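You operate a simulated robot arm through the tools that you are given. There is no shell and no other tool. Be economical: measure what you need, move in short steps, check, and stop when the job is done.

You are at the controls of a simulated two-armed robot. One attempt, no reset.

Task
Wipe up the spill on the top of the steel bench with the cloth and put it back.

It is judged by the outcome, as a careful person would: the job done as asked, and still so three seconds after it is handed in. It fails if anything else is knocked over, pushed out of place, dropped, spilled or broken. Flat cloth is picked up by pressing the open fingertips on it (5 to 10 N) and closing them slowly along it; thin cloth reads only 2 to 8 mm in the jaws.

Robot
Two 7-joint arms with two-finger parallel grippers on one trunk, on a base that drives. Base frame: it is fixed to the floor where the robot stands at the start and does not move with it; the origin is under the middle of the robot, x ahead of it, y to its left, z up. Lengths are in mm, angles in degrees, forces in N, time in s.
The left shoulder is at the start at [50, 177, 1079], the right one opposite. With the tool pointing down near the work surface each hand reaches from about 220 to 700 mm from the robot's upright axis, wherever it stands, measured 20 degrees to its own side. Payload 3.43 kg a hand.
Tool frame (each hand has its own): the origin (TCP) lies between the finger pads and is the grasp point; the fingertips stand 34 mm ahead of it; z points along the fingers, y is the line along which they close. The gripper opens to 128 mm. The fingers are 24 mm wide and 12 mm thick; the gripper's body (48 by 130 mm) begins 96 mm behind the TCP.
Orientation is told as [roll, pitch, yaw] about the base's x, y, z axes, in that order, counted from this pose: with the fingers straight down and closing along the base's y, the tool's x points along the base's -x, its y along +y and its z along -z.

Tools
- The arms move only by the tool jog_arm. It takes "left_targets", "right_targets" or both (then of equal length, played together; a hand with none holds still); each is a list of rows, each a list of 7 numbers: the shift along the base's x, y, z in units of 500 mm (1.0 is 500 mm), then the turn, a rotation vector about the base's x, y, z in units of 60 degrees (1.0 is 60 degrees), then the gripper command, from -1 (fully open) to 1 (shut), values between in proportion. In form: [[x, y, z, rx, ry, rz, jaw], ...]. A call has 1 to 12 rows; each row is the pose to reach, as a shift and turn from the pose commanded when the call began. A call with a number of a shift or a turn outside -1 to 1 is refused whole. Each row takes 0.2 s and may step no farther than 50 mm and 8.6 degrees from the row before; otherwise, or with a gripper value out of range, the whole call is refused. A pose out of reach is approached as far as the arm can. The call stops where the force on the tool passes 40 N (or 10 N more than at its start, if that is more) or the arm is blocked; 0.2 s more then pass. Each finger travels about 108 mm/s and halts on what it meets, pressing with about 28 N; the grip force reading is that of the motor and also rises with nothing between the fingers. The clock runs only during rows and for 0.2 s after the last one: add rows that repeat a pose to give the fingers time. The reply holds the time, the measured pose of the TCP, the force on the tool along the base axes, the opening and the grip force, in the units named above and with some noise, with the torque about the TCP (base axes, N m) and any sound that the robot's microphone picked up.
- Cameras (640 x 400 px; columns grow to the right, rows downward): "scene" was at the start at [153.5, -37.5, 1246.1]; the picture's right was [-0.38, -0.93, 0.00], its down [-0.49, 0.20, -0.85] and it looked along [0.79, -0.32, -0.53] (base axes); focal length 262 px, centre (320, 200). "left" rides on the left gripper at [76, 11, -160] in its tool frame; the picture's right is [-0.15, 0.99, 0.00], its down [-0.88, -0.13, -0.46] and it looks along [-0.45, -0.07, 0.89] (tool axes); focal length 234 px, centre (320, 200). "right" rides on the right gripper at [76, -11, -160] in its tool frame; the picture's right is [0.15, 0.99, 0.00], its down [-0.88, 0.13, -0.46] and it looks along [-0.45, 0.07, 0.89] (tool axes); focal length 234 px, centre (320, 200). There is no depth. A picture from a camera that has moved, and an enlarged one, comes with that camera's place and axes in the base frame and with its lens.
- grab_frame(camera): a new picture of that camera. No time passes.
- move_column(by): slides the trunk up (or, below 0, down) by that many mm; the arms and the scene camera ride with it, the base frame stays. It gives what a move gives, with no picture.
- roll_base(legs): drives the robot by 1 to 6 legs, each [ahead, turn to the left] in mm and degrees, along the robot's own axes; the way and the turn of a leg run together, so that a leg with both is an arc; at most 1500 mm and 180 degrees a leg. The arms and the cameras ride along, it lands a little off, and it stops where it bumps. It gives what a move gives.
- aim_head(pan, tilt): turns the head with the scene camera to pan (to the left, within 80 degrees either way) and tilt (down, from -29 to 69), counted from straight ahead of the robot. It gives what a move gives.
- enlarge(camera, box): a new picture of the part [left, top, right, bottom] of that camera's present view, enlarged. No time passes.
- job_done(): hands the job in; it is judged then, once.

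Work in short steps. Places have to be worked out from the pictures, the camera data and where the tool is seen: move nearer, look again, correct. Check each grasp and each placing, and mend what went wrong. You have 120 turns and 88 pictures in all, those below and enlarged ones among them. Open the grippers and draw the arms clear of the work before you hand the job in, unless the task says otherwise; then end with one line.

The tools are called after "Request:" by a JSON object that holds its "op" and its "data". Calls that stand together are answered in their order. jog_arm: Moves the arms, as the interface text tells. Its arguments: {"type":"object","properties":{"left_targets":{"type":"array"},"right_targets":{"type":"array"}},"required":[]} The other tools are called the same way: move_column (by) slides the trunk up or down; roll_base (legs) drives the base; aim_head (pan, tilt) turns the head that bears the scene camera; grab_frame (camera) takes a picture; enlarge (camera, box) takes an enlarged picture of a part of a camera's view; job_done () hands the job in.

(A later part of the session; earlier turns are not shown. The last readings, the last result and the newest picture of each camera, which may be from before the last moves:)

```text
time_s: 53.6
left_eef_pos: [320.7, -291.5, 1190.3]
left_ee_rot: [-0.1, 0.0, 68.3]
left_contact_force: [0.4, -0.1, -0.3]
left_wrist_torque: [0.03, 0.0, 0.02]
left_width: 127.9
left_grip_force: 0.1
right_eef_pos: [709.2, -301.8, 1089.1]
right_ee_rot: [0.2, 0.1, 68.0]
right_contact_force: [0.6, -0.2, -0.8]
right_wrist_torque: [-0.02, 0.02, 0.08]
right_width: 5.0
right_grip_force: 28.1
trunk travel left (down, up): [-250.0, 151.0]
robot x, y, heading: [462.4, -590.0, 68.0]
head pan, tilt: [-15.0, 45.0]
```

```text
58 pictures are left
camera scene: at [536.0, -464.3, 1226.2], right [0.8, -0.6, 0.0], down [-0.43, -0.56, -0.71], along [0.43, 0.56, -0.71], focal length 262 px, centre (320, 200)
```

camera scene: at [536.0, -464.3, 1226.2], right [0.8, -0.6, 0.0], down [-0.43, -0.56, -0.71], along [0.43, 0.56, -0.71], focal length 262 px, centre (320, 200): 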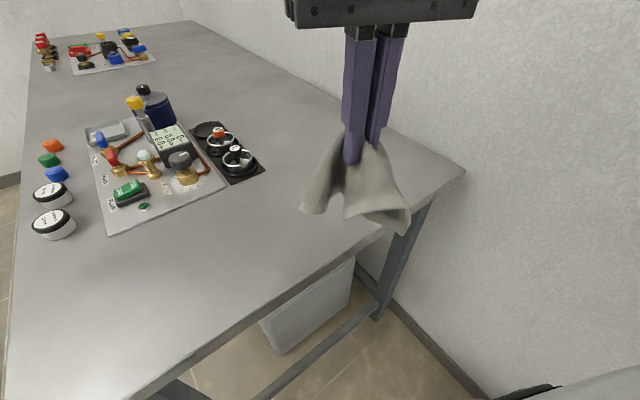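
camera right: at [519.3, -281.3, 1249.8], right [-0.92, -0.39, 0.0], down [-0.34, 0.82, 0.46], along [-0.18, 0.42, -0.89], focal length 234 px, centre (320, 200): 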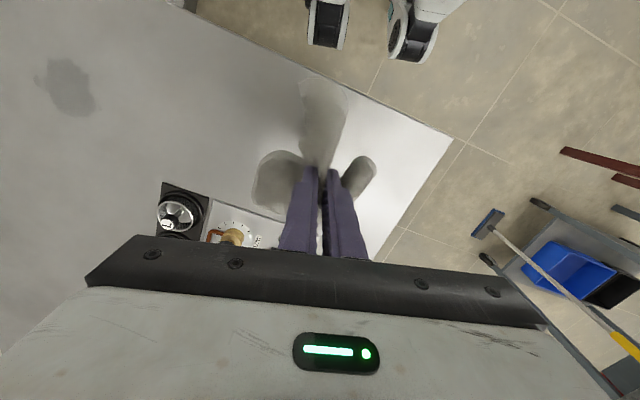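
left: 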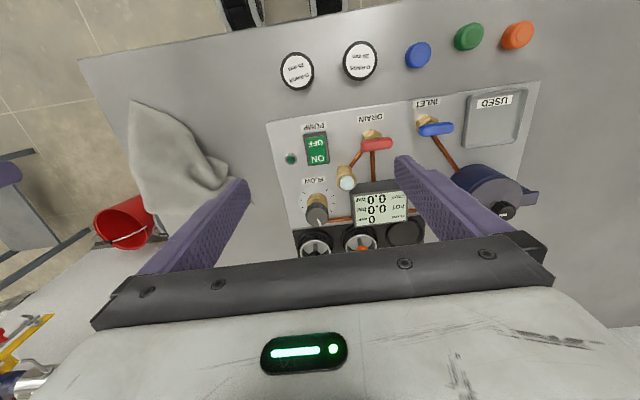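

I'll carry the cloth towards a point over the spill at (860,-127), descending gradually.

Request:
{"op": "jog_arm", "data": {"right_targets": [[0.05, 0.058, -0.04, 0, 0, 0, 1], [0.1, 0.116, -0.08, 0, 0, 0, 1], [0.15, 0.174, -0.12, 0, 0, 0, 1], [0.2, 0.232, -0.16, 0, 0, 0, 1], [0.25, 0.29, -0.2, 0, 0, 0, 1], [0.302, 0.348, -0.24, 0, 0, 0, 1], [0.302, 0.348, -0.26, 0, 0, 0, 1]]}}

Request:
{"op": "grab_frame", "data": {"camera": "scene"}}

Request:
{"op": "grab_frame", "data": {"camera": "right"}}

```text
time_s: 55.2
left_eef_pos: [322.0, -292.3, 1190.3]
left_ee_rot: [-0.1, 0.0, 68.2]
left_contact_force: [-0.3, -0.4, -0.2]
left_wrist_torque: [-0.01, 0.01, -0.02]
left_width: 127.7
left_grip_force: 0.1
right_eef_pos: [868.9, -168.4, 956.3]
right_ee_rot: [0.1, -0.1, 68.0]
right_contact_force: [-1.2, 0.8, 0.4]
right_wrist_torque: [-0.03, -0.01, 0.09]
right_width: 5.2
right_grip_force: 28.4
right hand out of reach, approached as far as the arm can: row 4, 5, 6, 7
trunk travel left (down, up): [-250.0, 151.0]
robot x, y, heading: [461.8, -590.1, 67.8]
head pan, tilt: [-15.0, 45.0]
```

```text
57 pictures are left
camera scene: at [535.9, -464.3, 1226.3], right [0.8, -0.6, 0.0], down [-0.43, -0.56, -0.71], along [0.43, 0.56, -0.71], focal length 262 px, centre (320, 200)
```

scene: 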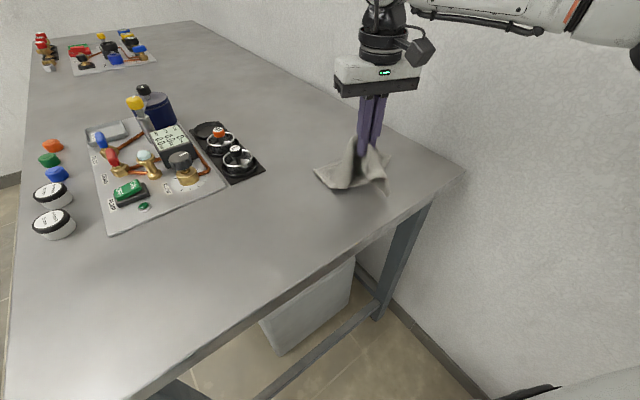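

```text
56 pictures are left
camera right: at [850.7, -243.3, 1115.6], right [-0.97, 0.23, 0.0], down [0.21, 0.86, 0.46], along [0.1, 0.45, -0.89], focal length 234 px, centre (320, 200)
```

right: 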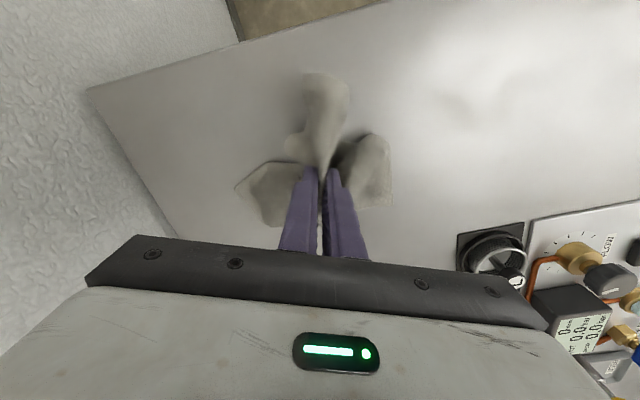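

I'm at the limit, about 40 mm short. I'll roll the base 60 mm ahead; cloth bottom just drags a little over clear bench.

Request:
{"op": "roll_base", "data": {"legs": [[60, 0]]}}

```text
time_s: 56.1
left_eef_pos: [343.9, -236.2, 1190.6]
left_ee_rot: [0.0, 0.0, 68.1]
left_contact_force: [-0.6, -0.1, -0.2]
left_wrist_torque: [-0.07, 0.01, -0.01]
left_width: 127.7
left_grip_force: 0.0
right_eef_pos: [890.6, -112.6, 955.2]
right_ee_rot: [0.2, 0.0, 67.9]
right_contact_force: [-0.2, 0.1, -0.6]
right_wrist_torque: [0.02, 0.04, 0.11]
right_width: 5.1
right_grip_force: 28.1
trunk travel left (down, up): [-250.0, 151.0]
robot x, y, heading: [484.0, -535.5, 68.1]
head pan, tilt: [-15.0, 45.0]
```

Now at (891,-113). I'll move to (860,-130) and lower close to the bench.

Request:
{"op": "jog_arm", "data": {"right_targets": [[-0.03, -0.018, -0.03, 0, 0, 0, 1], [-0.06, -0.035, -0.06, 0, 0, 0, 1], [-0.06, -0.035, -0.09, 0, 0, 0, 1], [-0.06, -0.035, -0.1, 0, 0, 0, 1], [-0.06, -0.035, -0.1, 0, 0, 0, 1]]}}

Request:
{"op": "enlarge", "data": {"camera": "scene", "box": [240, 60, 480, 210]}}

```text
time_s: 57.4
left_eef_pos: [343.9, -237.2, 1190.7]
left_ee_rot: [0.0, -0.1, 68.2]
left_contact_force: [0.2, 0.5, 0.1]
left_wrist_torque: [0.07, 0.03, 0.01]
left_width: 127.9
left_grip_force: 0.1
right_eef_pos: [859.8, -129.8, 904.2]
right_ee_rot: [0.4, -0.2, 68.0]
right_contact_force: [-1.4, 1.6, 5.7]
right_wrist_torque: [0.09, -0.03, 0.09]
right_width: 5.0
right_grip_force: 28.0
trunk travel left (down, up): [-250.0, 151.0]
robot x, y, heading: [478.8, -534.8, 68.0]
head pan, tilt: [-15.0, 45.0]
```

```text
2.67 times, centred on (360, 135) of scene
camera zoom: at [558.2, -408.8, 1226.4], right [0.8, -0.6, 0.0], down [-0.43, -0.56, -0.71], along [0.43, 0.56, -0.71], focal length 699 px, centre (213, 373)
```

zoom: 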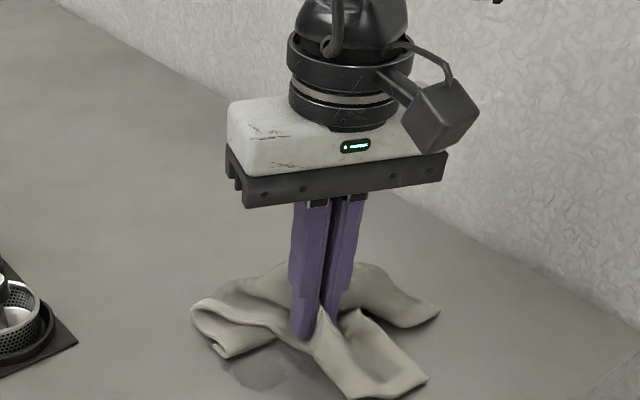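

The hand is in contact at about 6 N over the spill, part of which shows at the near-left side. I'll wipe in strokes along x, starting on the near side.

Request:
{"op": "jog_arm", "data": {"right_targets": [[-0.05, -0.04, -0.002, 0, 0, 0, 1], [-0.1, -0.09, -0.002, 0, 0, 0, 1], [-0.03, -0.09, -0.002, 0, 0, 0, 1], [0.04, -0.09, -0.002, 0, 0, 0, 1], [0.1, -0.09, -0.002, 0, 0, 0, 1], [0.1, -0.045, -0.002, 0, 0, 0, 1], [0.03, -0.045, -0.002, 0, 0, 0, 1], [-0.04, -0.045, -0.002, 0, 0, 0, 1], [-0.1, -0.045, -0.002, 0, 0, 0, 1], [-0.1, 0, -0.002, 0, 0, 0, 1], [-0.05, 0, -0.002, 0, 0, 0, 1], [0, 0, -0.002, 0, 0, 0, 1]]}}

Request:
{"op": "enlarge", "data": {"camera": "scene", "box": [240, 60, 480, 210]}}

```text
time_s: 60.0
left_eef_pos: [344.4, -237.8, 1191.7]
left_ee_rot: [0.0, 0.0, 68.3]
left_contact_force: [-0.2, -0.3, -0.1]
left_wrist_torque: [-0.03, 0.01, -0.02]
left_width: 127.8
left_grip_force: 0.1
right_eef_pos: [863.2, -129.6, 903.9]
right_ee_rot: [0.3, -0.2, 68.0]
right_contact_force: [-2.0, 0.9, 3.3]
right_wrist_torque: [0.01, 0.03, 0.1]
right_width: 5.0
right_grip_force: 28.0
right hand out of reach, approached as far as the arm can: row 10
trunk travel left (down, up): [-250.0, 151.0]
robot x, y, heading: [485.7, -535.1, 68.0]
head pan, tilt: [-15.0, 45.0]
```

```text
2.67 times, centred on (360, 135) of scene
camera zoom: at [558.4, -408.9, 1226.4], right [0.8, -0.6, 0.0], down [-0.43, -0.56, -0.71], along [0.43, 0.56, -0.71], focal length 699 px, centre (213, 373)
```

zoom: 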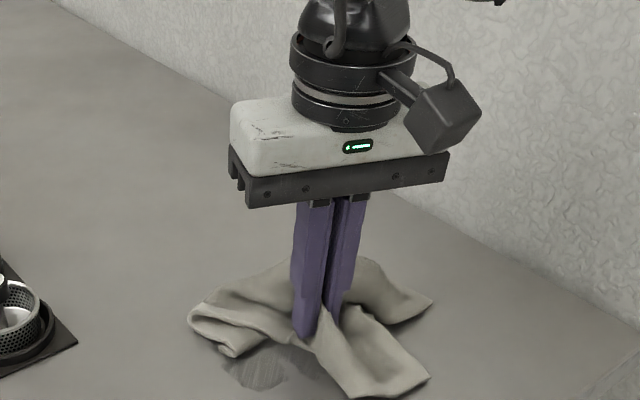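

Partly cleaned; a residue shows near (811,-144). I'll do the far strokes and then lift for a look.

Request:
{"op": "jog_arm", "data": {"right_targets": [[0.05, 0, -0.005, 0, 0, 0, 1], [0.1, 0.0, -0.005, 0, 0, 0, 1], [0.1, 0.045, -0.005, 0, 0, 0, 1], [0.03, 0.045, -0.005, 0, 0, 0, 1], [-0.04, 0.045, -0.005, 0, 0, 0, 1], [-0.08, 0.045, -0.005, 0, 0, 0, 1], [-0.08, 0.09, -0.005, 0, 0, 0, 1], [-0.01, 0.09, -0.005, 0, 0, 0, 1], [0.06, 0.09, -0.005, 0, 0, 0, 1], [0.08, 0.02, -0.005, 0, 0, 0, 1], [0.0, 0.0, -0.005, 0, 0, 0, 1], [0.0, 0.0, 0.08, 0, 0, 0, 1]]}}

Request:
{"op": "jog_arm", "data": {"right_targets": [[0.02, -0.02, 0.08, 0, 0, 0, 1], [0.06, -0.08, 0.16, 0, 0, 0, 1], [0.06, -0.16, 0.22, 0, 0, 0, 1], [0.06, -0.24, 0.24, 0, 0, 0, 1], [0.06, -0.3, 0.24, 0, 0, 0, 1]]}}

Request:
{"op": "enlarge", "data": {"camera": "scene", "box": [240, 60, 480, 210]}}

Request:
{"op": "grab_frame", "data": {"camera": "right"}}

```text
time_s: 62.5
left_eef_pos: [344.0, -236.8, 1190.8]
left_ee_rot: [0.0, 0.1, 68.1]
left_contact_force: [0.6, -0.8, 0.0]
left_wrist_torque: [-0.01, 0.0, 0.01]
left_width: 127.9
left_grip_force: 0.0
right_eef_pos: [860.6, -129.3, 942.5]
right_ee_rot: [0.2, 0.0, 68.0]
right_contact_force: [0.4, -0.8, 0.5]
right_wrist_torque: [0.0, -0.03, 0.1]
right_width: 5.3
right_grip_force: 28.0
right hand out of reach, approached as far as the arm can: row 4, 5, 6, 7, 8, 9
trunk travel left (down, up): [-250.0, 151.0]
robot x, y, heading: [483.1, -535.1, 67.9]
head pan, tilt: [-15.0, 45.0]
```

```text
refused: row 2 steps farther than a row can; nothing moved
```

```text
2.67 times, centred on (360, 135) of scene
camera zoom: at [558.4, -409.0, 1226.2], right [0.8, -0.6, 0.0], down [-0.43, -0.56, -0.71], along [0.43, 0.56, -0.71], focal length 699 px, centre (213, 373)
```

zoom: 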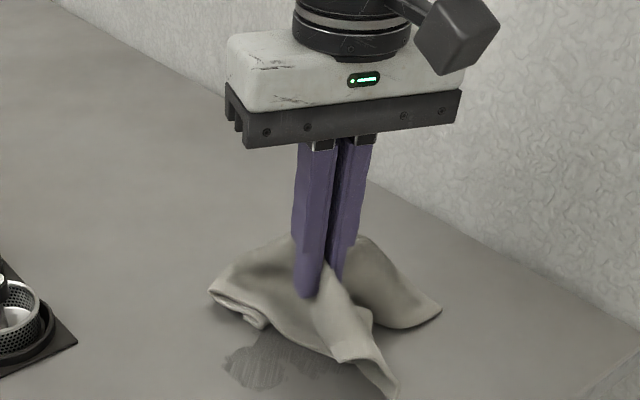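

```text
52 pictures are left
camera right: at [842.4, -203.9, 1102.9], right [-0.97, 0.23, 0.0], down [0.21, 0.86, 0.46], along [0.1, 0.44, -0.89], focal length 234 px, centre (320, 200)
```

right: 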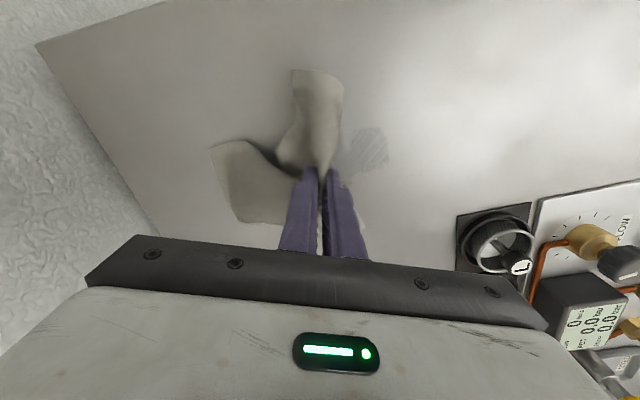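

The residue is streaked, partly wiped. I'll lift and draw the cloth aside to see the whole spill.

Request:
{"op": "jog_arm", "data": {"right_targets": [[0.02, -0.04, 0.06, 0, 0, 0, 1], [0.04, -0.1, 0.12, 0, 0, 0, 1], [0.05, -0.17, 0.18, 0, 0, 0, 1], [0.05, -0.25, 0.2, 0, 0, 0, 1], [0.05, -0.33, 0.2, 0, 0, 0, 1]]}}

Request:
{"op": "enlarge", "data": {"camera": "scene", "box": [240, 60, 480, 210]}}

Request:
{"op": "grab_frame", "data": {"camera": "right"}}

```text
time_s: 63.8
left_eef_pos: [344.8, -238.4, 1190.2]
left_ee_rot: [0.0, -0.1, 68.2]
left_contact_force: [-0.3, -1.2, 0.5]
left_wrist_torque: [0.04, -0.01, -0.02]
left_width: 127.9
left_grip_force: 0.2
right_eef_pos: [885.1, -294.1, 1044.3]
right_ee_rot: [0.3, -0.1, 68.0]
right_contact_force: [0.7, -0.5, -0.7]
right_wrist_torque: [0.0, 0.02, 0.04]
right_width: 5.2
right_grip_force: 27.5
trunk travel left (down, up): [-250.0, 151.0]
robot x, y, heading: [480.5, -534.8, 67.8]
head pan, tilt: [-15.0, 45.0]
```

```text
2.67 times, centred on (360, 135) of scene
camera zoom: at [558.8, -409.2, 1226.4], right [0.8, -0.6, 0.0], down [-0.43, -0.56, -0.71], along [0.43, 0.56, -0.71], focal length 699 px, centre (213, 373)
```

zoom: 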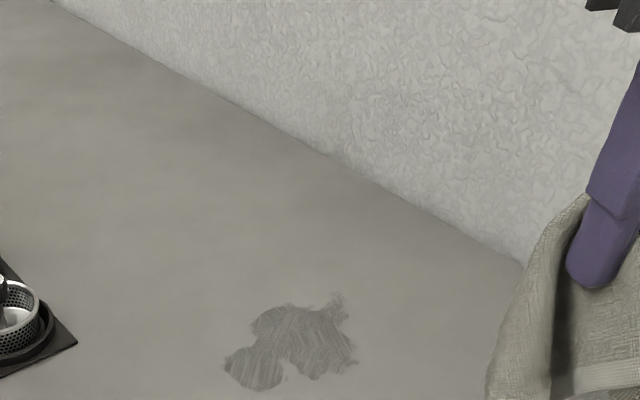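

```text
50 pictures are left
camera right: at [867.7, -370.9, 1205.4], right [-0.97, 0.24, 0.0], down [0.21, 0.86, 0.46], along [0.1, 0.45, -0.89], focal length 234 px, centre (320, 200)
```

right: 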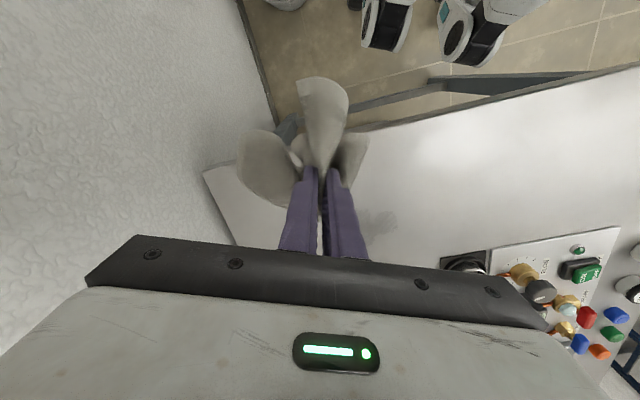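

The spill is now fainter, covering x≈796–921, y≈-175–-100. It fades with each pass, but I was short on the low-x side. I'll turn the base 10° left for reach on that side.

Request:
{"op": "roll_base", "data": {"legs": [[0, 11]]}}

Request:
{"op": "aim_head", "data": {"pan": -27, "tilt": 45}}

```text
time_s: 64.9
left_eef_pos: [288.3, -268.2, 1189.8]
left_ee_rot: [-0.1, 0.0, 79.2]
left_contact_force: [0.5, -0.1, 0.0]
left_wrist_torque: [0.0, -0.05, 0.0]
left_width: 128.1
left_grip_force: 0.1
right_eef_pos: [832.2, -221.5, 1044.2]
right_ee_rot: [0.2, 0.0, 78.9]
right_contact_force: [0.4, 1.1, -0.1]
right_wrist_torque: [0.01, 0.01, -0.08]
right_width: 5.4
right_grip_force: 28.3
trunk travel left (down, up): [-250.0, 151.0]
robot x, y, heading: [478.8, -533.2, 79.0]
head pan, tilt: [-15.0, 45.0]
```

```text
time_s: 65.6
left_eef_pos: [289.1, -268.2, 1192.0]
left_ee_rot: [0.0, 0.0, 79.2]
left_contact_force: [0.5, 0.0, -0.2]
left_wrist_torque: [-0.02, 0.0, -0.04]
left_width: 127.7
left_grip_force: 0.2
right_eef_pos: [832.4, -222.7, 1044.6]
right_ee_rot: [0.3, -0.1, 78.9]
right_contact_force: [-0.1, 0.7, -0.7]
right_wrist_torque: [0.03, 0.01, -0.12]
right_width: 5.2
right_grip_force: 28.5
trunk travel left (down, up): [-250.0, 151.0]
robot x, y, heading: [482.2, -536.2, 79.0]
head pan, tilt: [-27.0, 45.0]
```

Now I'll lower onto the spill centre at about (855,-138) with light pressure.

Request:
{"op": "jog_arm", "data": {"right_targets": [[0.015, 0.055, -0.06, 0, 0, 0, 1], [0.03, 0.11, -0.12, 0, 0, 0, 1], [0.046, 0.17, -0.18, 0, 0, 0, 1], [0.046, 0.17, -0.25, 0, 0, 0, 1], [0.046, 0.17, -0.28, 0, 0, 0, 1], [0.046, 0.17, -0.285, 0, 0, 0, 1], [0.046, 0.17, -0.285, 0, 0, 0, 1]]}}

```text
time_s: 67.2
left_eef_pos: [289.3, -270.2, 1190.3]
left_ee_rot: [-0.1, -0.1, 79.2]
left_contact_force: [-0.3, 0.5, -0.1]
left_wrist_torque: [-0.01, -0.01, 0.0]
left_width: 127.8
left_grip_force: 0.0
right_eef_pos: [856.4, -137.7, 906.1]
right_ee_rot: [0.1, -0.6, 78.8]
right_contact_force: [5.9, -0.7, 23.3]
right_wrist_torque: [0.04, -0.24, -0.1]
right_width: 5.5
right_grip_force: 28.0
trunk travel left (down, up): [-250.0, 151.0]
robot x, y, heading: [483.0, -532.2, 78.9]
head pan, tilt: [-27.0, 45.0]
```

Contact is 23 N, so I'll ease by 1 mm and wipe in closely spaced strokes.

Request:
{"op": "jog_arm", "data": {"right_targets": [[-0.06, -0.04, 0.002, 0, 0, 0, 1], [-0.12, -0.08, 0.002, 0, 0, 0, 1], [-0.04, -0.08, 0.002, 0, 0, 0, 1], [0.05, -0.08, 0.002, 0, 0, 0, 1], [0.13, -0.08, 0.002, 0, 0, 0, 1], [0.13, -0.05, 0.002, 0, 0, 0, 1], [0.05, -0.05, 0.002, 0, 0, 0, 1], [-0.04, -0.05, 0.002, 0, 0, 0, 1], [-0.12, -0.05, 0.002, 0, 0, 0, 1], [-0.12, -0.02, 0.002, 0, 0, 0, 1], [-0.06, -0.01, 0.002, 0, 0, 0, 1], [0, 0, 0.002, 0, 0, 0, 1]]}}

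Request:
{"op": "jog_arm", "data": {"right_targets": [[0.07, -0.0, 0, 0, 0, 0, 1], [0.13, 0.0, 0, 0, 0, 0, 1], [0.13, 0.04, 0, 0, 0, 0, 1], [0.05, 0.04, 0, 0, 0, 0, 1], [-0.04, 0.04, 0, 0, 0, 0, 1], [-0.12, 0.04, 0, 0, 0, 0, 1], [-0.12, 0.08, 0, 0, 0, 0, 1], [-0.04, 0.08, 0, 0, 0, 0, 1], [0.05, 0.08, 0, 0, 0, 0, 1], [0.13, 0.08, 0, 0, 0, 0, 1], [0.07, 0.04, 0, 0, 0, 0, 1], [0, 0, 0, 0, 0, 0, 1]]}}

Request:
{"op": "grab_frame", "data": {"camera": "right"}}

Request:
{"op": "grab_frame", "data": {"camera": "scene"}}

```text
time_s: 69.8
left_eef_pos: [289.2, -270.3, 1190.5]
left_ee_rot: [-0.1, -0.1, 79.2]
left_contact_force: [-0.4, -0.9, -0.1]
left_wrist_torque: [0.0, 0.01, 0.02]
left_width: 128.1
left_grip_force: 0.0
right_eef_pos: [851.2, -137.4, 904.3]
right_ee_rot: [0.3, -0.4, 79.1]
right_contact_force: [-8.5, -0.7, 26.5]
right_wrist_torque: [-0.01, 0.36, -0.07]
right_width: 5.1
right_grip_force: 27.9
trunk travel left (down, up): [-250.0, 151.0]
robot x, y, heading: [483.3, -537.1, 78.9]
head pan, tilt: [-27.0, 45.0]
```

```text
time_s: 72.4
left_eef_pos: [289.2, -269.0, 1190.6]
left_ee_rot: [-0.1, 0.0, 79.2]
left_contact_force: [0.6, -0.5, 0.2]
left_wrist_torque: [-0.02, -0.01, 0.01]
left_width: 128.1
left_grip_force: 0.0
right_eef_pos: [853.7, -139.4, 905.4]
right_ee_rot: [0.1, -0.5, 78.8]
right_contact_force: [6.5, 3.9, 27.0]
right_wrist_torque: [0.18, -0.22, -0.08]
right_width: 5.2
right_grip_force: 27.7
trunk travel left (down, up): [-250.0, 151.0]
robot x, y, heading: [485.3, -538.0, 78.9]
head pan, tilt: [-27.0, 45.0]
```

```text
49 pictures are left
camera right: at [849.3, -218.6, 1064.6], right [-1.0, 0.05, 0.0], down [0.04, 0.88, 0.46], along [0.02, 0.46, -0.89], focal length 234 px, centre (320, 200)
```

right: 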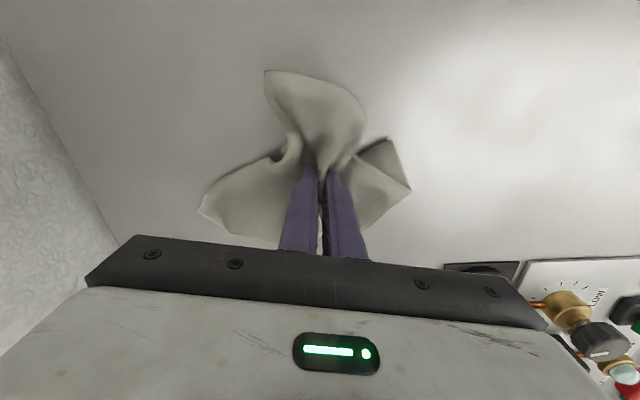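

```text
48 pictures are left
camera scene: at [546.1, -406.9, 1226.7], right [0.79, -0.62, 0.0], down [-0.44, -0.56, -0.71], along [0.44, 0.56, -0.71], focal length 262 px, centre (320, 200)
```

scene: 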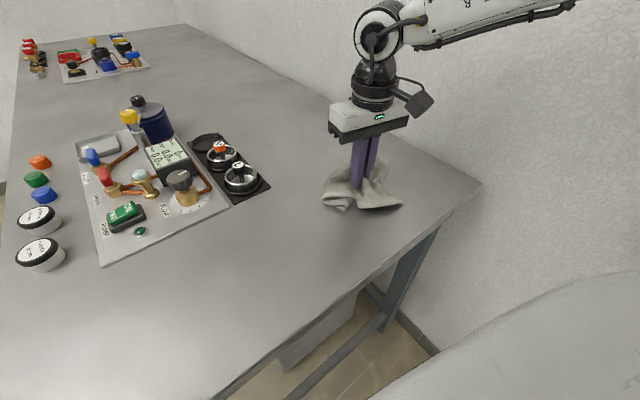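

The spill looks much cleaner. I'll lift and draw back to the near side to inspect.

Request:
{"op": "jog_arm", "data": {"right_targets": [[0, 0, 0.08, 0, 0, 0, 1], [0, 0, 0.16, 0, 0, 0, 1], [0.02, -0.06, 0.22, 0, 0, 0, 1], [0.04, -0.14, 0.26, 0, 0, 0, 1], [0.06, -0.22, 0.27, 0, 0, 0, 1], [0.08, -0.3, 0.27, 0, 0, 0, 1]]}}

Request:
{"op": "enlarge", "data": {"camera": "scene", "box": [240, 100, 480, 250]}}

Request:
{"op": "grab_frame", "data": {"camera": "right"}}

```text
time_s: 73.8
left_eef_pos: [291.1, -269.9, 1192.0]
left_ee_rot: [0.0, 0.0, 79.2]
left_contact_force: [-0.1, -0.1, 0.7]
left_wrist_torque: [0.05, 0.01, -0.01]
left_width: 128.0
left_grip_force: 0.3
right_eef_pos: [894.9, -289.5, 1036.2]
right_ee_rot: [0.2, -0.1, 79.0]
right_contact_force: [-0.3, -0.8, -0.8]
right_wrist_torque: [0.02, 0.01, -0.08]
right_width: 5.1
right_grip_force: 27.9
trunk travel left (down, up): [-250.0, 151.0]
robot x, y, heading: [482.6, -534.9, 78.8]
head pan, tilt: [-27.0, 45.0]
```

```text
2.67 times, centred on (360, 175) of scene
camera zoom: at [547.5, -406.2, 1226.4], right [0.79, -0.62, 0.0], down [-0.44, -0.56, -0.71], along [0.44, 0.56, -0.71], focal length 699 px, centre (213, 267)
```

zoom: 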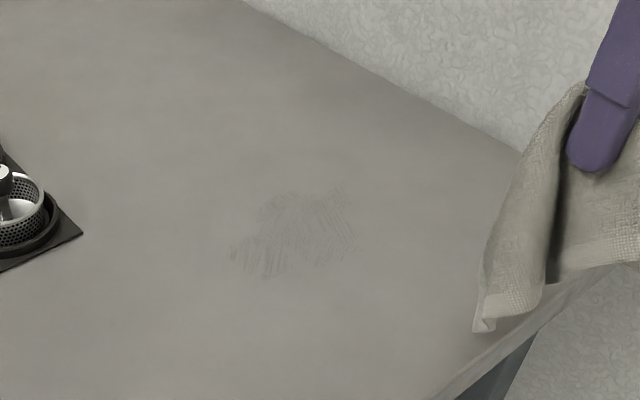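

```text
46 pictures are left
camera right: at [892.0, -366.8, 1196.9], right [-1.0, 0.05, 0.0], down [0.04, 0.89, 0.46], along [0.02, 0.46, -0.89], focal length 234 px, centre (320, 200)
```

right: 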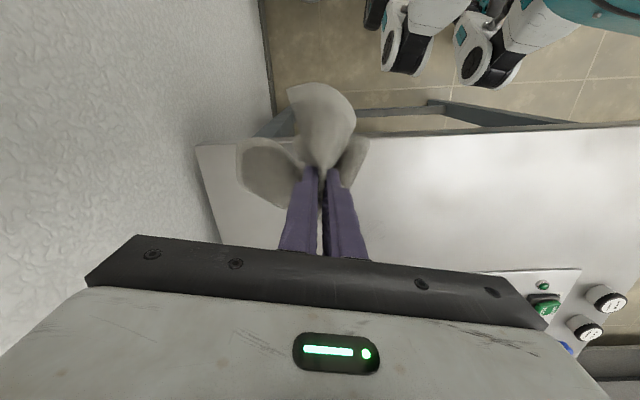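

Only faint streaks remain. I'll go back and repeat the passes, adding cross strokes.

Request:
{"op": "jog_arm", "data": {"right_targets": [[-0.02, 0.08, 0, 0, 0, 0, 1], [-0.04, 0.16, -0.01, 0, 0, 0, 1], [-0.06, 0.24, -0.04, 0, 0, 0, 1], [-0.08, 0.31, -0.09, 0, 0, 0, 1], [-0.08, 0.31, -0.17, 0, 0, 0, 1], [-0.08, 0.31, -0.24, 0, 0, 0, 1], [-0.08, 0.31, -0.263, 0, 0, 0, 1], [-0.08, 0.31, -0.263, 0, 0, 0, 1]]}}

```text
time_s: 75.6
left_eef_pos: [290.6, -268.4, 1191.1]
left_ee_rot: [0.0, 0.0, 79.3]
left_contact_force: [-0.3, 0.1, 0.1]
left_wrist_torque: [-0.01, 0.03, 0.01]
left_width: 128.0
left_grip_force: 0.0
right_eef_pos: [853.9, -132.2, 907.5]
right_ee_rot: [0.2, -0.2, 78.9]
right_contact_force: [-0.5, 1.6, 6.8]
right_wrist_torque: [0.07, 0.02, -0.1]
right_width: 5.3
right_grip_force: 27.9
trunk travel left (down, up): [-250.0, 151.0]
robot x, y, heading: [481.7, -535.2, 79.1]
head pan, tilt: [-27.0, 45.0]
```

Request:
{"op": "jog_arm", "data": {"right_targets": [[-0.06, -0.04, -0.005, 0, 0, 0, 1], [-0.12, -0.09, -0.005, 0, 0, 0, 1], [-0.12, 0, -0.005, 0, 0, 0, 1], [-0.12, 0.08, -0.005, 0, 0, 0, 1], [-0.075, 0.08, -0.005, 0, 0, 0, 1], [-0.075, 0, -0.005, 0, 0, 0, 1], [-0.075, -0.09, -0.005, 0, 0, 0, 1], [-0.03, -0.09, -0.005, 0, 0, 0, 1], [-0.03, 0, -0.005, 0, 0, 0, 1], [-0.03, 0.08, -0.005, 0, 0, 0, 1], [0.01, 0.08, -0.005, 0, 0, 0, 1], [0.01, 0, -0.005, 0, 0, 0, 1]]}}

Request:
{"op": "jog_arm", "data": {"right_targets": [[0, -0.09, 0, 0, 0, 0, 1], [0.04, -0.09, 0, 0, 0, 0, 1], [0.04, 0, 0, 0, 0, 0, 1], [0.04, 0.08, 0, 0, 0, 0, 1], [0.08, 0.08, 0, 0, 0, 0, 1], [0.08, 0, 0, 0, 0, 0, 1], [0.08, -0.09, 0, 0, 0, 0, 1], [0.12, -0.09, 0, 0, 0, 0, 1], [0.12, 0, 0, 0, 0, 0, 1], [0.12, 0.08, 0, 0, 0, 0, 1], [0.06, 0.04, 0, 0, 0, 0, 1], [0, 0, 0, 0, 0, 0, 1]]}}

Request:
{"op": "jog_arm", "data": {"right_targets": [[-0.06, -0.03, 0, 0, 0, 0, 1], [-0.13, -0.065, 0, 0, 0, 0, 1], [-0.05, -0.065, 0, 0, 0, 0, 1], [0.04, -0.065, 0, 0, 0, 0, 1], [0.12, -0.065, 0, 0, 0, 0, 1], [0.12, -0.02, 0, 0, 0, 0, 1], [0.04, -0.02, 0, 0, 0, 0, 1], [-0.05, -0.02, 0, 0, 0, 0, 1], [-0.13, -0.02, 0, 0, 0, 0, 1], [-0.13, 0.02, 0, 0, 0, 0, 1], [-0.06, 0.02, 0, 0, 0, 0, 1], [0.02, 0.02, 0, 0, 0, 0, 1]]}}

Request:
{"op": "jog_arm", "data": {"right_targets": [[0.08, 0, 0, 0, 0, 0, 1], [0.08, 0.04, 0, 0, 0, 0, 1], [0, 0.04, 0, 0, 0, 0, 1], [-0.08, 0.04, 0, 0, 0, 0, 1], [-0.15, 0.04, 0, 0, 0, 0, 1], [-0.08, 0.02, 0, 0, 0, 0, 1], [-0.02, 0, 0.04, 0, 0, 0, 1], [-0.02, 0, 0.12, 0, 0, 0, 1], [-0.02, 0, 0.2, 0, 0, 0, 1], [0.02, -0.08, 0.22, 0, 0, 0, 1], [0.05, -0.17, 0.24, 0, 0, 0, 1], [0.07, -0.26, 0.25, 0, 0, 0, 1]]}}

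Request:
{"op": "enlarge", "data": {"camera": "scene", "box": [240, 100, 480, 250]}}

```text
time_s: 78.2
left_eef_pos: [289.1, -269.3, 1191.3]
left_ee_rot: [0.0, -0.1, 79.2]
left_contact_force: [-0.7, -0.2, 0.2]
left_wrist_torque: [0.01, 0.01, -0.03]
left_width: 128.2
left_grip_force: 0.0
right_eef_pos: [858.8, -130.6, 903.3]
right_ee_rot: [0.2, -0.4, 78.8]
right_contact_force: [0.4, 1.8, 17.2]
right_wrist_torque: [0.28, 0.09, -0.1]
right_width: 5.2
right_grip_force: 27.9
trunk travel left (down, up): [-250.0, 151.0]
robot x, y, heading: [484.0, -531.6, 78.9]
head pan, tilt: [-27.0, 45.0]
```

```text
time_s: 80.8
left_eef_pos: [290.1, -268.6, 1190.2]
left_ee_rot: [-0.1, -0.1, 79.3]
left_contact_force: [-0.1, 0.9, -0.3]
left_wrist_torque: [-0.02, -0.03, 0.0]
left_width: 128.2
left_grip_force: 0.0
right_eef_pos: [862.3, -130.9, 905.7]
right_ee_rot: [0.1, -0.2, 79.0]
right_contact_force: [1.5, 0.9, 10.1]
right_wrist_torque: [0.11, -0.01, -0.07]
right_width: 5.3
right_grip_force: 27.7
trunk travel left (down, up): [-250.0, 151.0]
robot x, y, heading: [479.5, -533.0, 79.2]
head pan, tilt: [-27.0, 45.0]
```

```text
time_s: 83.4
left_eef_pos: [290.3, -268.9, 1190.8]
left_ee_rot: [0.0, 0.0, 79.2]
left_contact_force: [0.2, -0.2, 1.0]
left_wrist_torque: [-0.02, 0.0, 0.01]
left_width: 128.3
left_grip_force: 0.1
right_eef_pos: [869.2, -119.7, 905.6]
right_ee_rot: [0.4, -0.3, 78.9]
right_contact_force: [-2.3, 0.3, 8.1]
right_wrist_torque: [0.13, 0.14, -0.06]
right_width: 5.1
right_grip_force: 28.0
trunk travel left (down, up): [-250.0, 151.0]
robot x, y, heading: [483.9, -534.1, 79.0]
head pan, tilt: [-27.0, 45.0]
```

```text
time_s: 86.0
left_eef_pos: [289.9, -269.8, 1191.1]
left_ee_rot: [0.0, 0.2, 79.2]
left_contact_force: [-0.2, -0.3, -0.7]
left_wrist_torque: [0.02, 0.06, 0.01]
left_width: 127.9
left_grip_force: 0.1
right_eef_pos: [903.1, -255.2, 1025.9]
right_ee_rot: [0.3, -0.1, 78.9]
right_contact_force: [-0.1, 0.4, -0.2]
right_wrist_torque: [0.02, 0.01, -0.06]
right_width: 5.0
right_grip_force: 27.9
trunk travel left (down, up): [-250.0, 151.0]
robot x, y, heading: [484.1, -530.2, 78.8]
head pan, tilt: [-27.0, 45.0]
```

```text
2.67 times, centred on (360, 175) of scene
camera zoom: at [547.4, -406.3, 1226.4], right [0.79, -0.62, 0.0], down [-0.44, -0.56, -0.71], along [0.44, 0.56, -0.71], focal length 699 px, centre (213, 267)
```

zoom: 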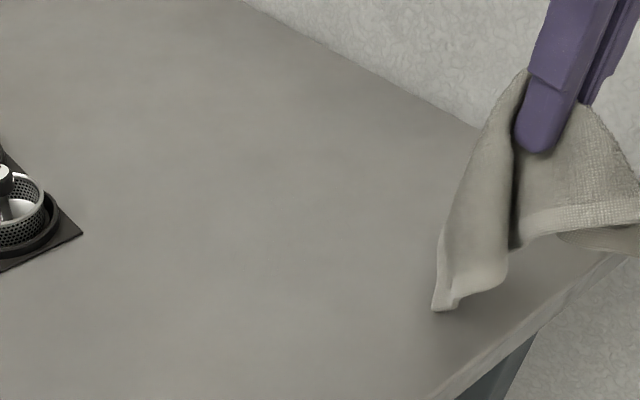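

The spill is gone. Now to put the cloth back: I'll raise and draw the hand in, so that backing up and turning returns it above the original place.

Request:
{"op": "jog_arm", "data": {"right_targets": [[-0.02, 0.01, 0.06, 0, 0, 0, 1], [-0.1, 0.03, 0.09, 0, 0, 0, 1], [-0.18, 0.05, 0.1, 0, 0, 0, 1], [-0.26, 0.07, 0.1, 0, 0, 0, 1], [-0.34, 0.09, 0.1, 0, 0, 0, 1], [-0.42, 0.1, 0.1, 0, 0, 0, 1], [-0.475, 0.1, 0.1, 0, 0, 0, 1]]}}

Request:
{"op": "roll_base", "data": {"legs": [[-60, 0]]}}

Request:
{"op": "grab_frame", "data": {"camera": "scene"}}

```text
time_s: 87.6
left_eef_pos: [290.1, -267.2, 1190.2]
left_ee_rot: [0.0, 0.1, 79.2]
left_contact_force: [0.2, 1.4, 0.8]
left_wrist_torque: [-0.08, 0.03, 0.0]
left_width: 128.0
left_grip_force: 0.0
right_eef_pos: [668.0, -202.8, 1076.1]
right_ee_rot: [0.1, 0.0, 78.7]
right_contact_force: [0.0, 0.5, -1.3]
right_wrist_torque: [-0.06, 0.06, -0.08]
right_width: 5.2
right_grip_force: 28.2
trunk travel left (down, up): [-250.0, 151.0]
robot x, y, heading: [479.7, -534.8, 78.6]
head pan, tilt: [-27.0, 45.0]
```

```text
time_s: 88.6
left_eef_pos: [278.7, -328.3, 1191.0]
left_ee_rot: [0.0, 0.0, 79.1]
left_contact_force: [0.0, 0.4, 0.3]
left_wrist_torque: [0.04, -0.04, 0.02]
left_width: 128.0
left_grip_force: 0.0
right_eef_pos: [655.5, -263.4, 1077.9]
right_ee_rot: [0.2, -0.2, 78.9]
right_contact_force: [0.9, -0.3, -0.1]
right_wrist_torque: [0.01, 0.01, -0.08]
right_width: 5.4
right_grip_force: 28.0
trunk travel left (down, up): [-250.0, 151.0]
robot x, y, heading: [471.2, -592.5, 78.7]
head pan, tilt: [-27.0, 45.0]
```

```text
44 pictures are left
camera scene: at [535.4, -465.0, 1226.4], right [0.79, -0.62, 0.0], down [-0.44, -0.56, -0.71], along [0.44, 0.56, -0.71], focal length 262 px, centre (320, 200)
```

scene: 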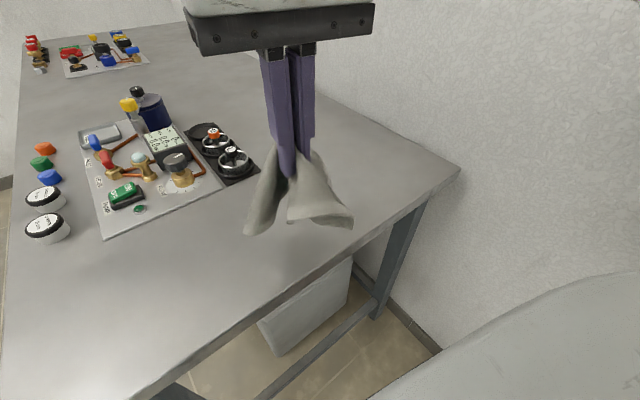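

The hand and base are where I wanted them, and the spill spot is clean. I'll turn 25.5° left to bring the cloth over its original place.

Request:
{"op": "roll_base", "data": {"legs": [[0, 25.5]]}}

Request:
{"op": "aim_head", "data": {"pan": -20, "tilt": 55}}

Request:
{"op": "grab_frame", "data": {"camera": "scene"}}

```text
time_s: 90.3
left_eef_pos: [182.2, -436.6, 1190.9]
left_ee_rot: [0.0, 0.0, 104.8]
left_contact_force: [-0.5, 0.3, 1.1]
left_wrist_torque: [0.0, 0.0, 0.02]
left_width: 127.9
left_grip_force: 0.1
right_eef_pos: [494.2, -216.1, 1077.2]
right_ee_rot: [0.4, -0.1, 104.3]
right_contact_force: [0.5, 0.6, -0.7]
right_wrist_torque: [-0.01, -0.04, -0.09]
right_width: 5.3
right_grip_force: 28.0
trunk travel left (down, up): [-250.0, 151.0]
robot x, y, heading: [471.2, -594.2, 104.5]
head pan, tilt: [-27.0, 45.0]
```

```text
time_s: 91.0
left_eef_pos: [183.4, -436.4, 1191.0]
left_ee_rot: [-0.1, -0.1, 104.7]
left_contact_force: [1.1, -0.1, -0.6]
left_wrist_torque: [0.01, 0.01, 0.02]
left_width: 128.0
left_grip_force: 0.1
right_eef_pos: [494.2, -216.6, 1076.6]
right_ee_rot: [0.3, -0.2, 104.3]
right_contact_force: [-0.7, 0.8, -0.2]
right_wrist_torque: [0.01, 0.03, -0.1]
right_width: 5.3
right_grip_force: 28.1
trunk travel left (down, up): [-250.0, 151.0]
robot x, y, heading: [470.3, -588.6, 104.3]
head pan, tilt: [-20.0, 55.0]
```

```text
43 pictures are left
camera scene: at [461.4, -457.4, 1212.9], right [1.0, -0.1, 0.0], down [-0.08, -0.81, -0.57], along [0.06, 0.57, -0.82], focal length 262 px, centre (320, 200)
```

scene: 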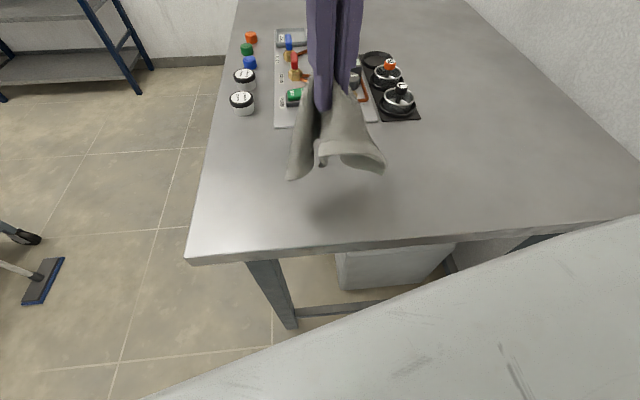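

The cloth is above its original spot. I'll lower it at (484,-215) to just about bench contact.

Request:
{"op": "jog_arm", "data": {"right_targets": [[-0.01, 0, -0.08, 0, 0, 0, 1], [-0.02, 0.003, -0.16, 0, 0, 0, 1], [-0.02, 0.003, -0.23, 0, 0, 0, 1], [-0.02, 0.003, -0.29, 0, 0, 0, 1], [-0.02, 0.003, -0.325, 0, 0, 0, 1], [-0.02, 0.003, -0.34, 0, 0, 0, 1], [-0.02, 0.003, -0.34, 0, 0, 0, 1]]}}

Request:
{"op": "grab_frame", "data": {"camera": "scene"}}

Request:
{"op": "grab_frame", "data": {"camera": "right"}}

```text
time_s: 92.6
left_eef_pos: [182.3, -436.6, 1191.6]
left_ee_rot: [0.0, 0.0, 104.8]
left_contact_force: [-0.3, -0.1, -0.3]
left_wrist_torque: [0.0, -0.01, -0.03]
left_width: 128.1
left_grip_force: 0.1
right_eef_pos: [486.5, -214.0, 907.4]
right_ee_rot: [0.3, -0.3, 104.4]
right_contact_force: [-0.8, 0.5, 6.3]
right_wrist_torque: [0.1, 0.06, -0.09]
right_width: 5.3
right_grip_force: 28.0
trunk travel left (down, up): [-250.0, 151.0]
robot x, y, heading: [471.9, -591.5, 104.7]
head pan, tilt: [-20.0, 55.0]
```

```text
42 pictures are left
camera scene: at [461.3, -457.7, 1213.0], right [1.0, -0.1, 0.0], down [-0.08, -0.82, -0.57], along [0.06, 0.57, -0.82], focal length 262 px, centre (320, 200)
```

scene: 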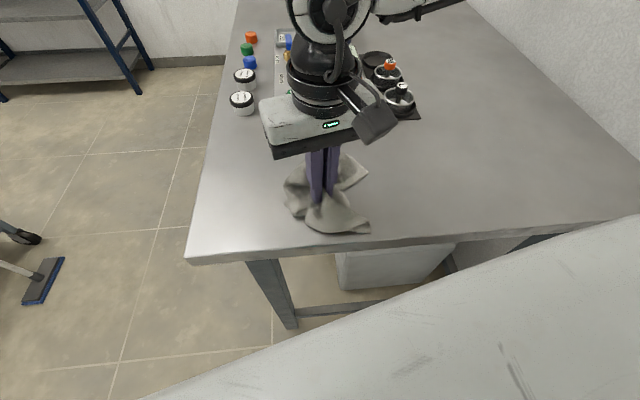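

```text
41 pictures are left
camera right: at [517.3, -284.6, 1067.4], right [-0.92, -0.39, 0.0], down [-0.34, 0.82, 0.46], along [-0.18, 0.42, -0.89], focal length 234 px, centre (320, 200)
```

right: 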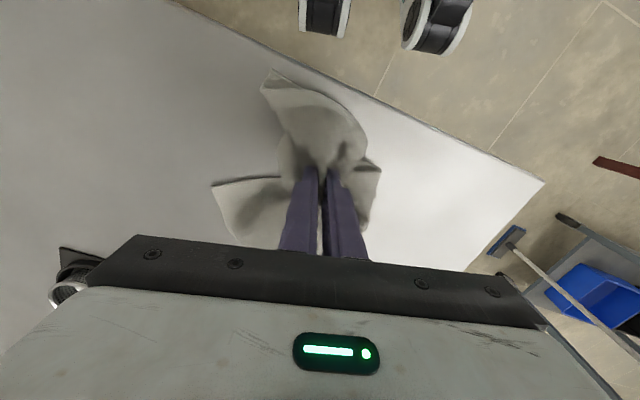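

It's resting in its old place at about 6 N. I'll open the fingers slowly, then lift straight up.

Request:
{"op": "jog_arm", "data": {"right_targets": [[0, 0, 0, 0, 0, 0, 0.8], [0, 0, 0, 0, 0, 0, 0.6], [0, 0, 0, 0, 0, 0, 0.4], [0, 0, 0, 0, 0, 0, 0.2], [0, 0, 0, 0, 0, 0, 0], [0, 0, 0, 0, 0, 0, -0.2], [0, 0, 0.02, 0, 0, 0, -0.2], [0, 0, 0.06, 0, 0, 0, -0.2], [0, 0, 0.14, 0, 0, 0, -0.2], [0, 0, 0.22, 0, 0, 0, -0.2], [0, 0, 0.3, 0, 0, 0, -0.2], [0, 0, 0.34, 0, 0, 0, -0.2]]}}

Request:
{"op": "grab_frame", "data": {"camera": "scene"}}

Request:
{"op": "grab_frame", "data": {"camera": "right"}}

```text
time_s: 95.2
left_eef_pos: [183.0, -436.6, 1190.7]
left_ee_rot: [0.0, 0.0, 104.8]
left_contact_force: [-0.8, 0.6, 0.8]
left_wrist_torque: [-0.03, -0.01, -0.06]
left_width: 128.0
left_grip_force: 0.1
right_eef_pos: [496.2, -217.4, 1073.5]
right_ee_rot: [0.2, -0.1, 104.4]
right_contact_force: [-0.2, 0.3, -0.5]
right_wrist_torque: [0.02, 0.0, -0.02]
right_width: 76.6
right_grip_force: 0.0
right hand out of reach, approached as far as the arm can: row 11, 12
trunk travel left (down, up): [-250.0, 151.0]
robot x, y, heading: [469.8, -594.1, 104.4]
head pan, tilt: [-20.0, 55.0]
```

```text
40 pictures are left
camera scene: at [461.3, -457.5, 1212.9], right [1.0, -0.1, 0.0], down [-0.08, -0.82, -0.57], along [0.06, 0.57, -0.82], focal length 262 px, centre (320, 200)
```

scene: 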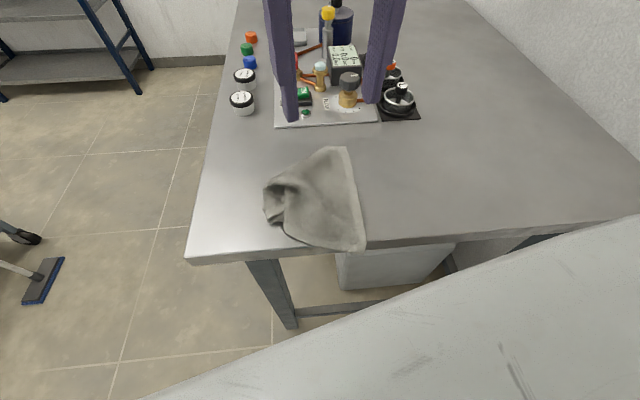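

```text
39 pictures are left
camera right: at [526.9, -287.9, 1233.8], right [-0.92, -0.39, 0.0], down [-0.34, 0.82, 0.46], along [-0.18, 0.42, -0.89], focal length 234 px, centre (320, 200)
```

right: 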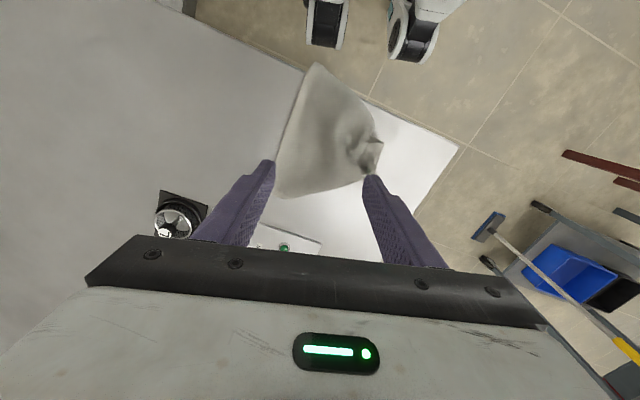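

The cloth lies back in its original place, released. I'll open fully, back the robot away to clear the bench, and take a final look.

Request:
{"op": "roll_base", "data": {"legs": [[-200, 0]]}}

Request:
{"op": "jog_arm", "data": {"right_targets": [[0, 0, 0, 0, 0, 0, -0.6], [0, 0, 0, 0, 0, 0, -1], [0, 0, 0, 0, 0, 0, -1]]}}

Request:
{"op": "aim_head", "data": {"pan": -35, "tilt": 45}}

Request:
{"op": "grab_frame", "data": {"camera": "scene"}}

Request:
{"op": "enlarge", "data": {"camera": "scene", "box": [240, 40, 560, 240]}}

```text
time_s: 96.4
left_eef_pos: [210.5, -540.4, 1190.8]
left_ee_rot: [0.0, 0.1, 104.7]
left_contact_force: [0.3, 0.7, -0.5]
left_wrist_torque: [-0.01, -0.01, 0.02]
left_width: 128.1
left_grip_force: 0.1
right_eef_pos: [522.8, -320.5, 1073.7]
right_ee_rot: [0.2, -0.1, 104.4]
right_contact_force: [0.1, -0.3, -0.1]
right_wrist_torque: [0.01, -0.02, 0.0]
right_width: 76.8
right_grip_force: 0.0
trunk travel left (down, up): [-250.0, 151.0]
robot x, y, heading: [495.4, -698.2, 104.7]
head pan, tilt: [-20.0, 55.0]
stopped in leg 1: the robot was blocked; the commanded pose is now the measured one
```

```text
time_s: 97.2
left_eef_pos: [210.7, -539.3, 1191.1]
left_ee_rot: [-0.1, 0.0, 104.7]
left_contact_force: [-0.1, -0.8, 0.2]
left_wrist_torque: [-0.02, -0.01, -0.02]
left_width: 127.7
left_grip_force: 0.0
right_eef_pos: [523.8, -320.1, 1072.7]
right_ee_rot: [0.4, -0.1, 104.3]
right_contact_force: [-0.2, 0.2, 0.0]
right_wrist_torque: [0.0, 0.0, 0.0]
right_width: 128.1
right_grip_force: 0.1
trunk travel left (down, up): [-250.0, 151.0]
robot x, y, heading: [501.4, -698.2, 104.4]
head pan, tilt: [-20.0, 55.0]
```

```text
time_s: 98.0
left_eef_pos: [209.5, -539.3, 1190.7]
left_ee_rot: [0.0, 0.2, 104.6]
left_contact_force: [-0.2, -0.3, -0.2]
left_wrist_torque: [-0.02, 0.0, 0.02]
left_width: 128.0
left_grip_force: 0.0
right_eef_pos: [524.4, -320.4, 1073.3]
right_ee_rot: [0.3, -0.1, 104.3]
right_contact_force: [0.0, 0.6, 0.0]
right_wrist_torque: [-0.02, -0.03, -0.01]
right_width: 127.9
right_grip_force: 0.1
trunk travel left (down, up): [-250.0, 151.0]
robot x, y, heading: [498.2, -696.7, 104.3]
head pan, tilt: [-35.0, 45.0]
```

```text
38 pictures are left
camera scene: at [510.2, -556.4, 1226.3], right [0.94, -0.35, 0.0], down [-0.25, -0.66, -0.71], along [0.25, 0.66, -0.71], focal length 262 px, centre (320, 200)
```

scene: 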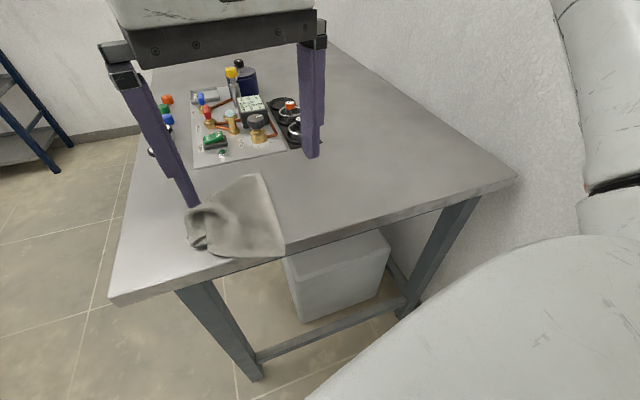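

```text
2.00 times, centred on (400, 140) of scene
camera zoom: at [510.2, -556.4, 1226.3], right [0.94, -0.35, 0.0], down [-0.25, -0.66, -0.71], along [0.25, 0.66, -0.71], focal length 524 px, centre (160, 320)
```

zoom: 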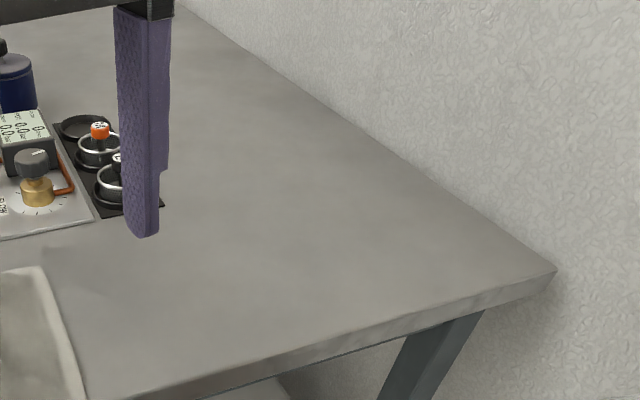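

The spill is gone and the cloth is in place. The backing leg was blocked by something behind, so I'll look towards the buckets to make sure nothing was disturbed.

Request:
{"op": "aim_head", "data": {"pan": -80, "tilt": 50}}

Request:
{"op": "grab_frame", "data": {"camera": "scene"}}

Request:
{"op": "grab_frame", "data": {"camera": "right"}}

Request:
{"op": "grab_frame", "data": {"camera": "left"}}

```text
time_s: 99.1
left_eef_pos: [209.7, -538.7, 1189.8]
left_ee_rot: [0.0, 0.1, 104.7]
left_contact_force: [0.7, -0.1, -0.5]
left_wrist_torque: [0.02, -0.02, 0.05]
left_width: 128.4
left_grip_force: 0.0
right_eef_pos: [523.9, -320.3, 1072.8]
right_ee_rot: [0.2, -0.1, 104.3]
right_contact_force: [0.2, -1.1, -0.3]
right_wrist_torque: [0.05, 0.03, 0.01]
right_width: 128.0
right_grip_force: 0.1
trunk travel left (down, up): [-250.0, 151.0]
robot x, y, heading: [496.5, -699.4, 104.5]
head pan, tilt: [-80.0, 50.0]
```

```text
36 pictures are left
camera scene: at [551.7, -600.7, 1219.4], right [0.41, -0.91, 0.0], down [-0.7, -0.32, -0.64], along [0.59, 0.27, -0.77], focal length 262 px, centre (320, 200)
```

scene: 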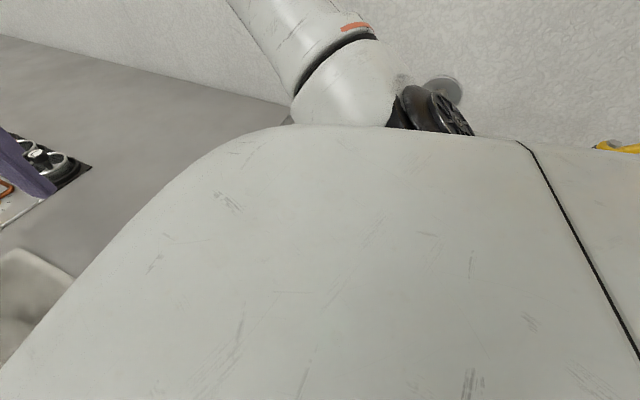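

```text
35 pictures are left
camera right: at [554.5, -390.8, 1233.1], right [-0.92, -0.39, 0.0], down [-0.34, 0.82, 0.46], along [-0.18, 0.42, -0.89], focal length 234 px, centre (320, 200)
```

right: 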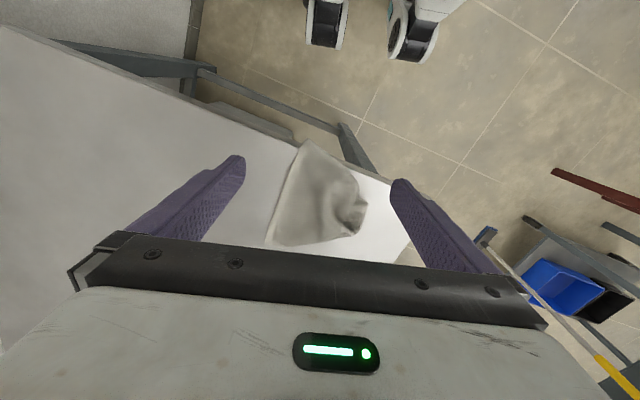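

```text
34 pictures are left
camera left: at [218.6, -614.7, 1350.9], right [-0.99, -0.11, 0.0], down [-0.1, 0.89, 0.45], along [-0.05, 0.45, -0.89], focal length 234 px, centre (320, 200)
```

left: 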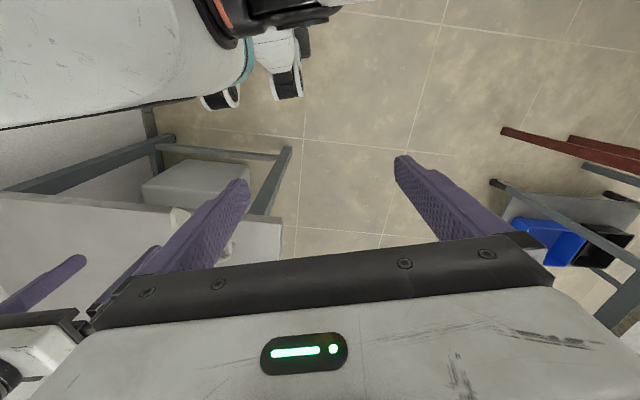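

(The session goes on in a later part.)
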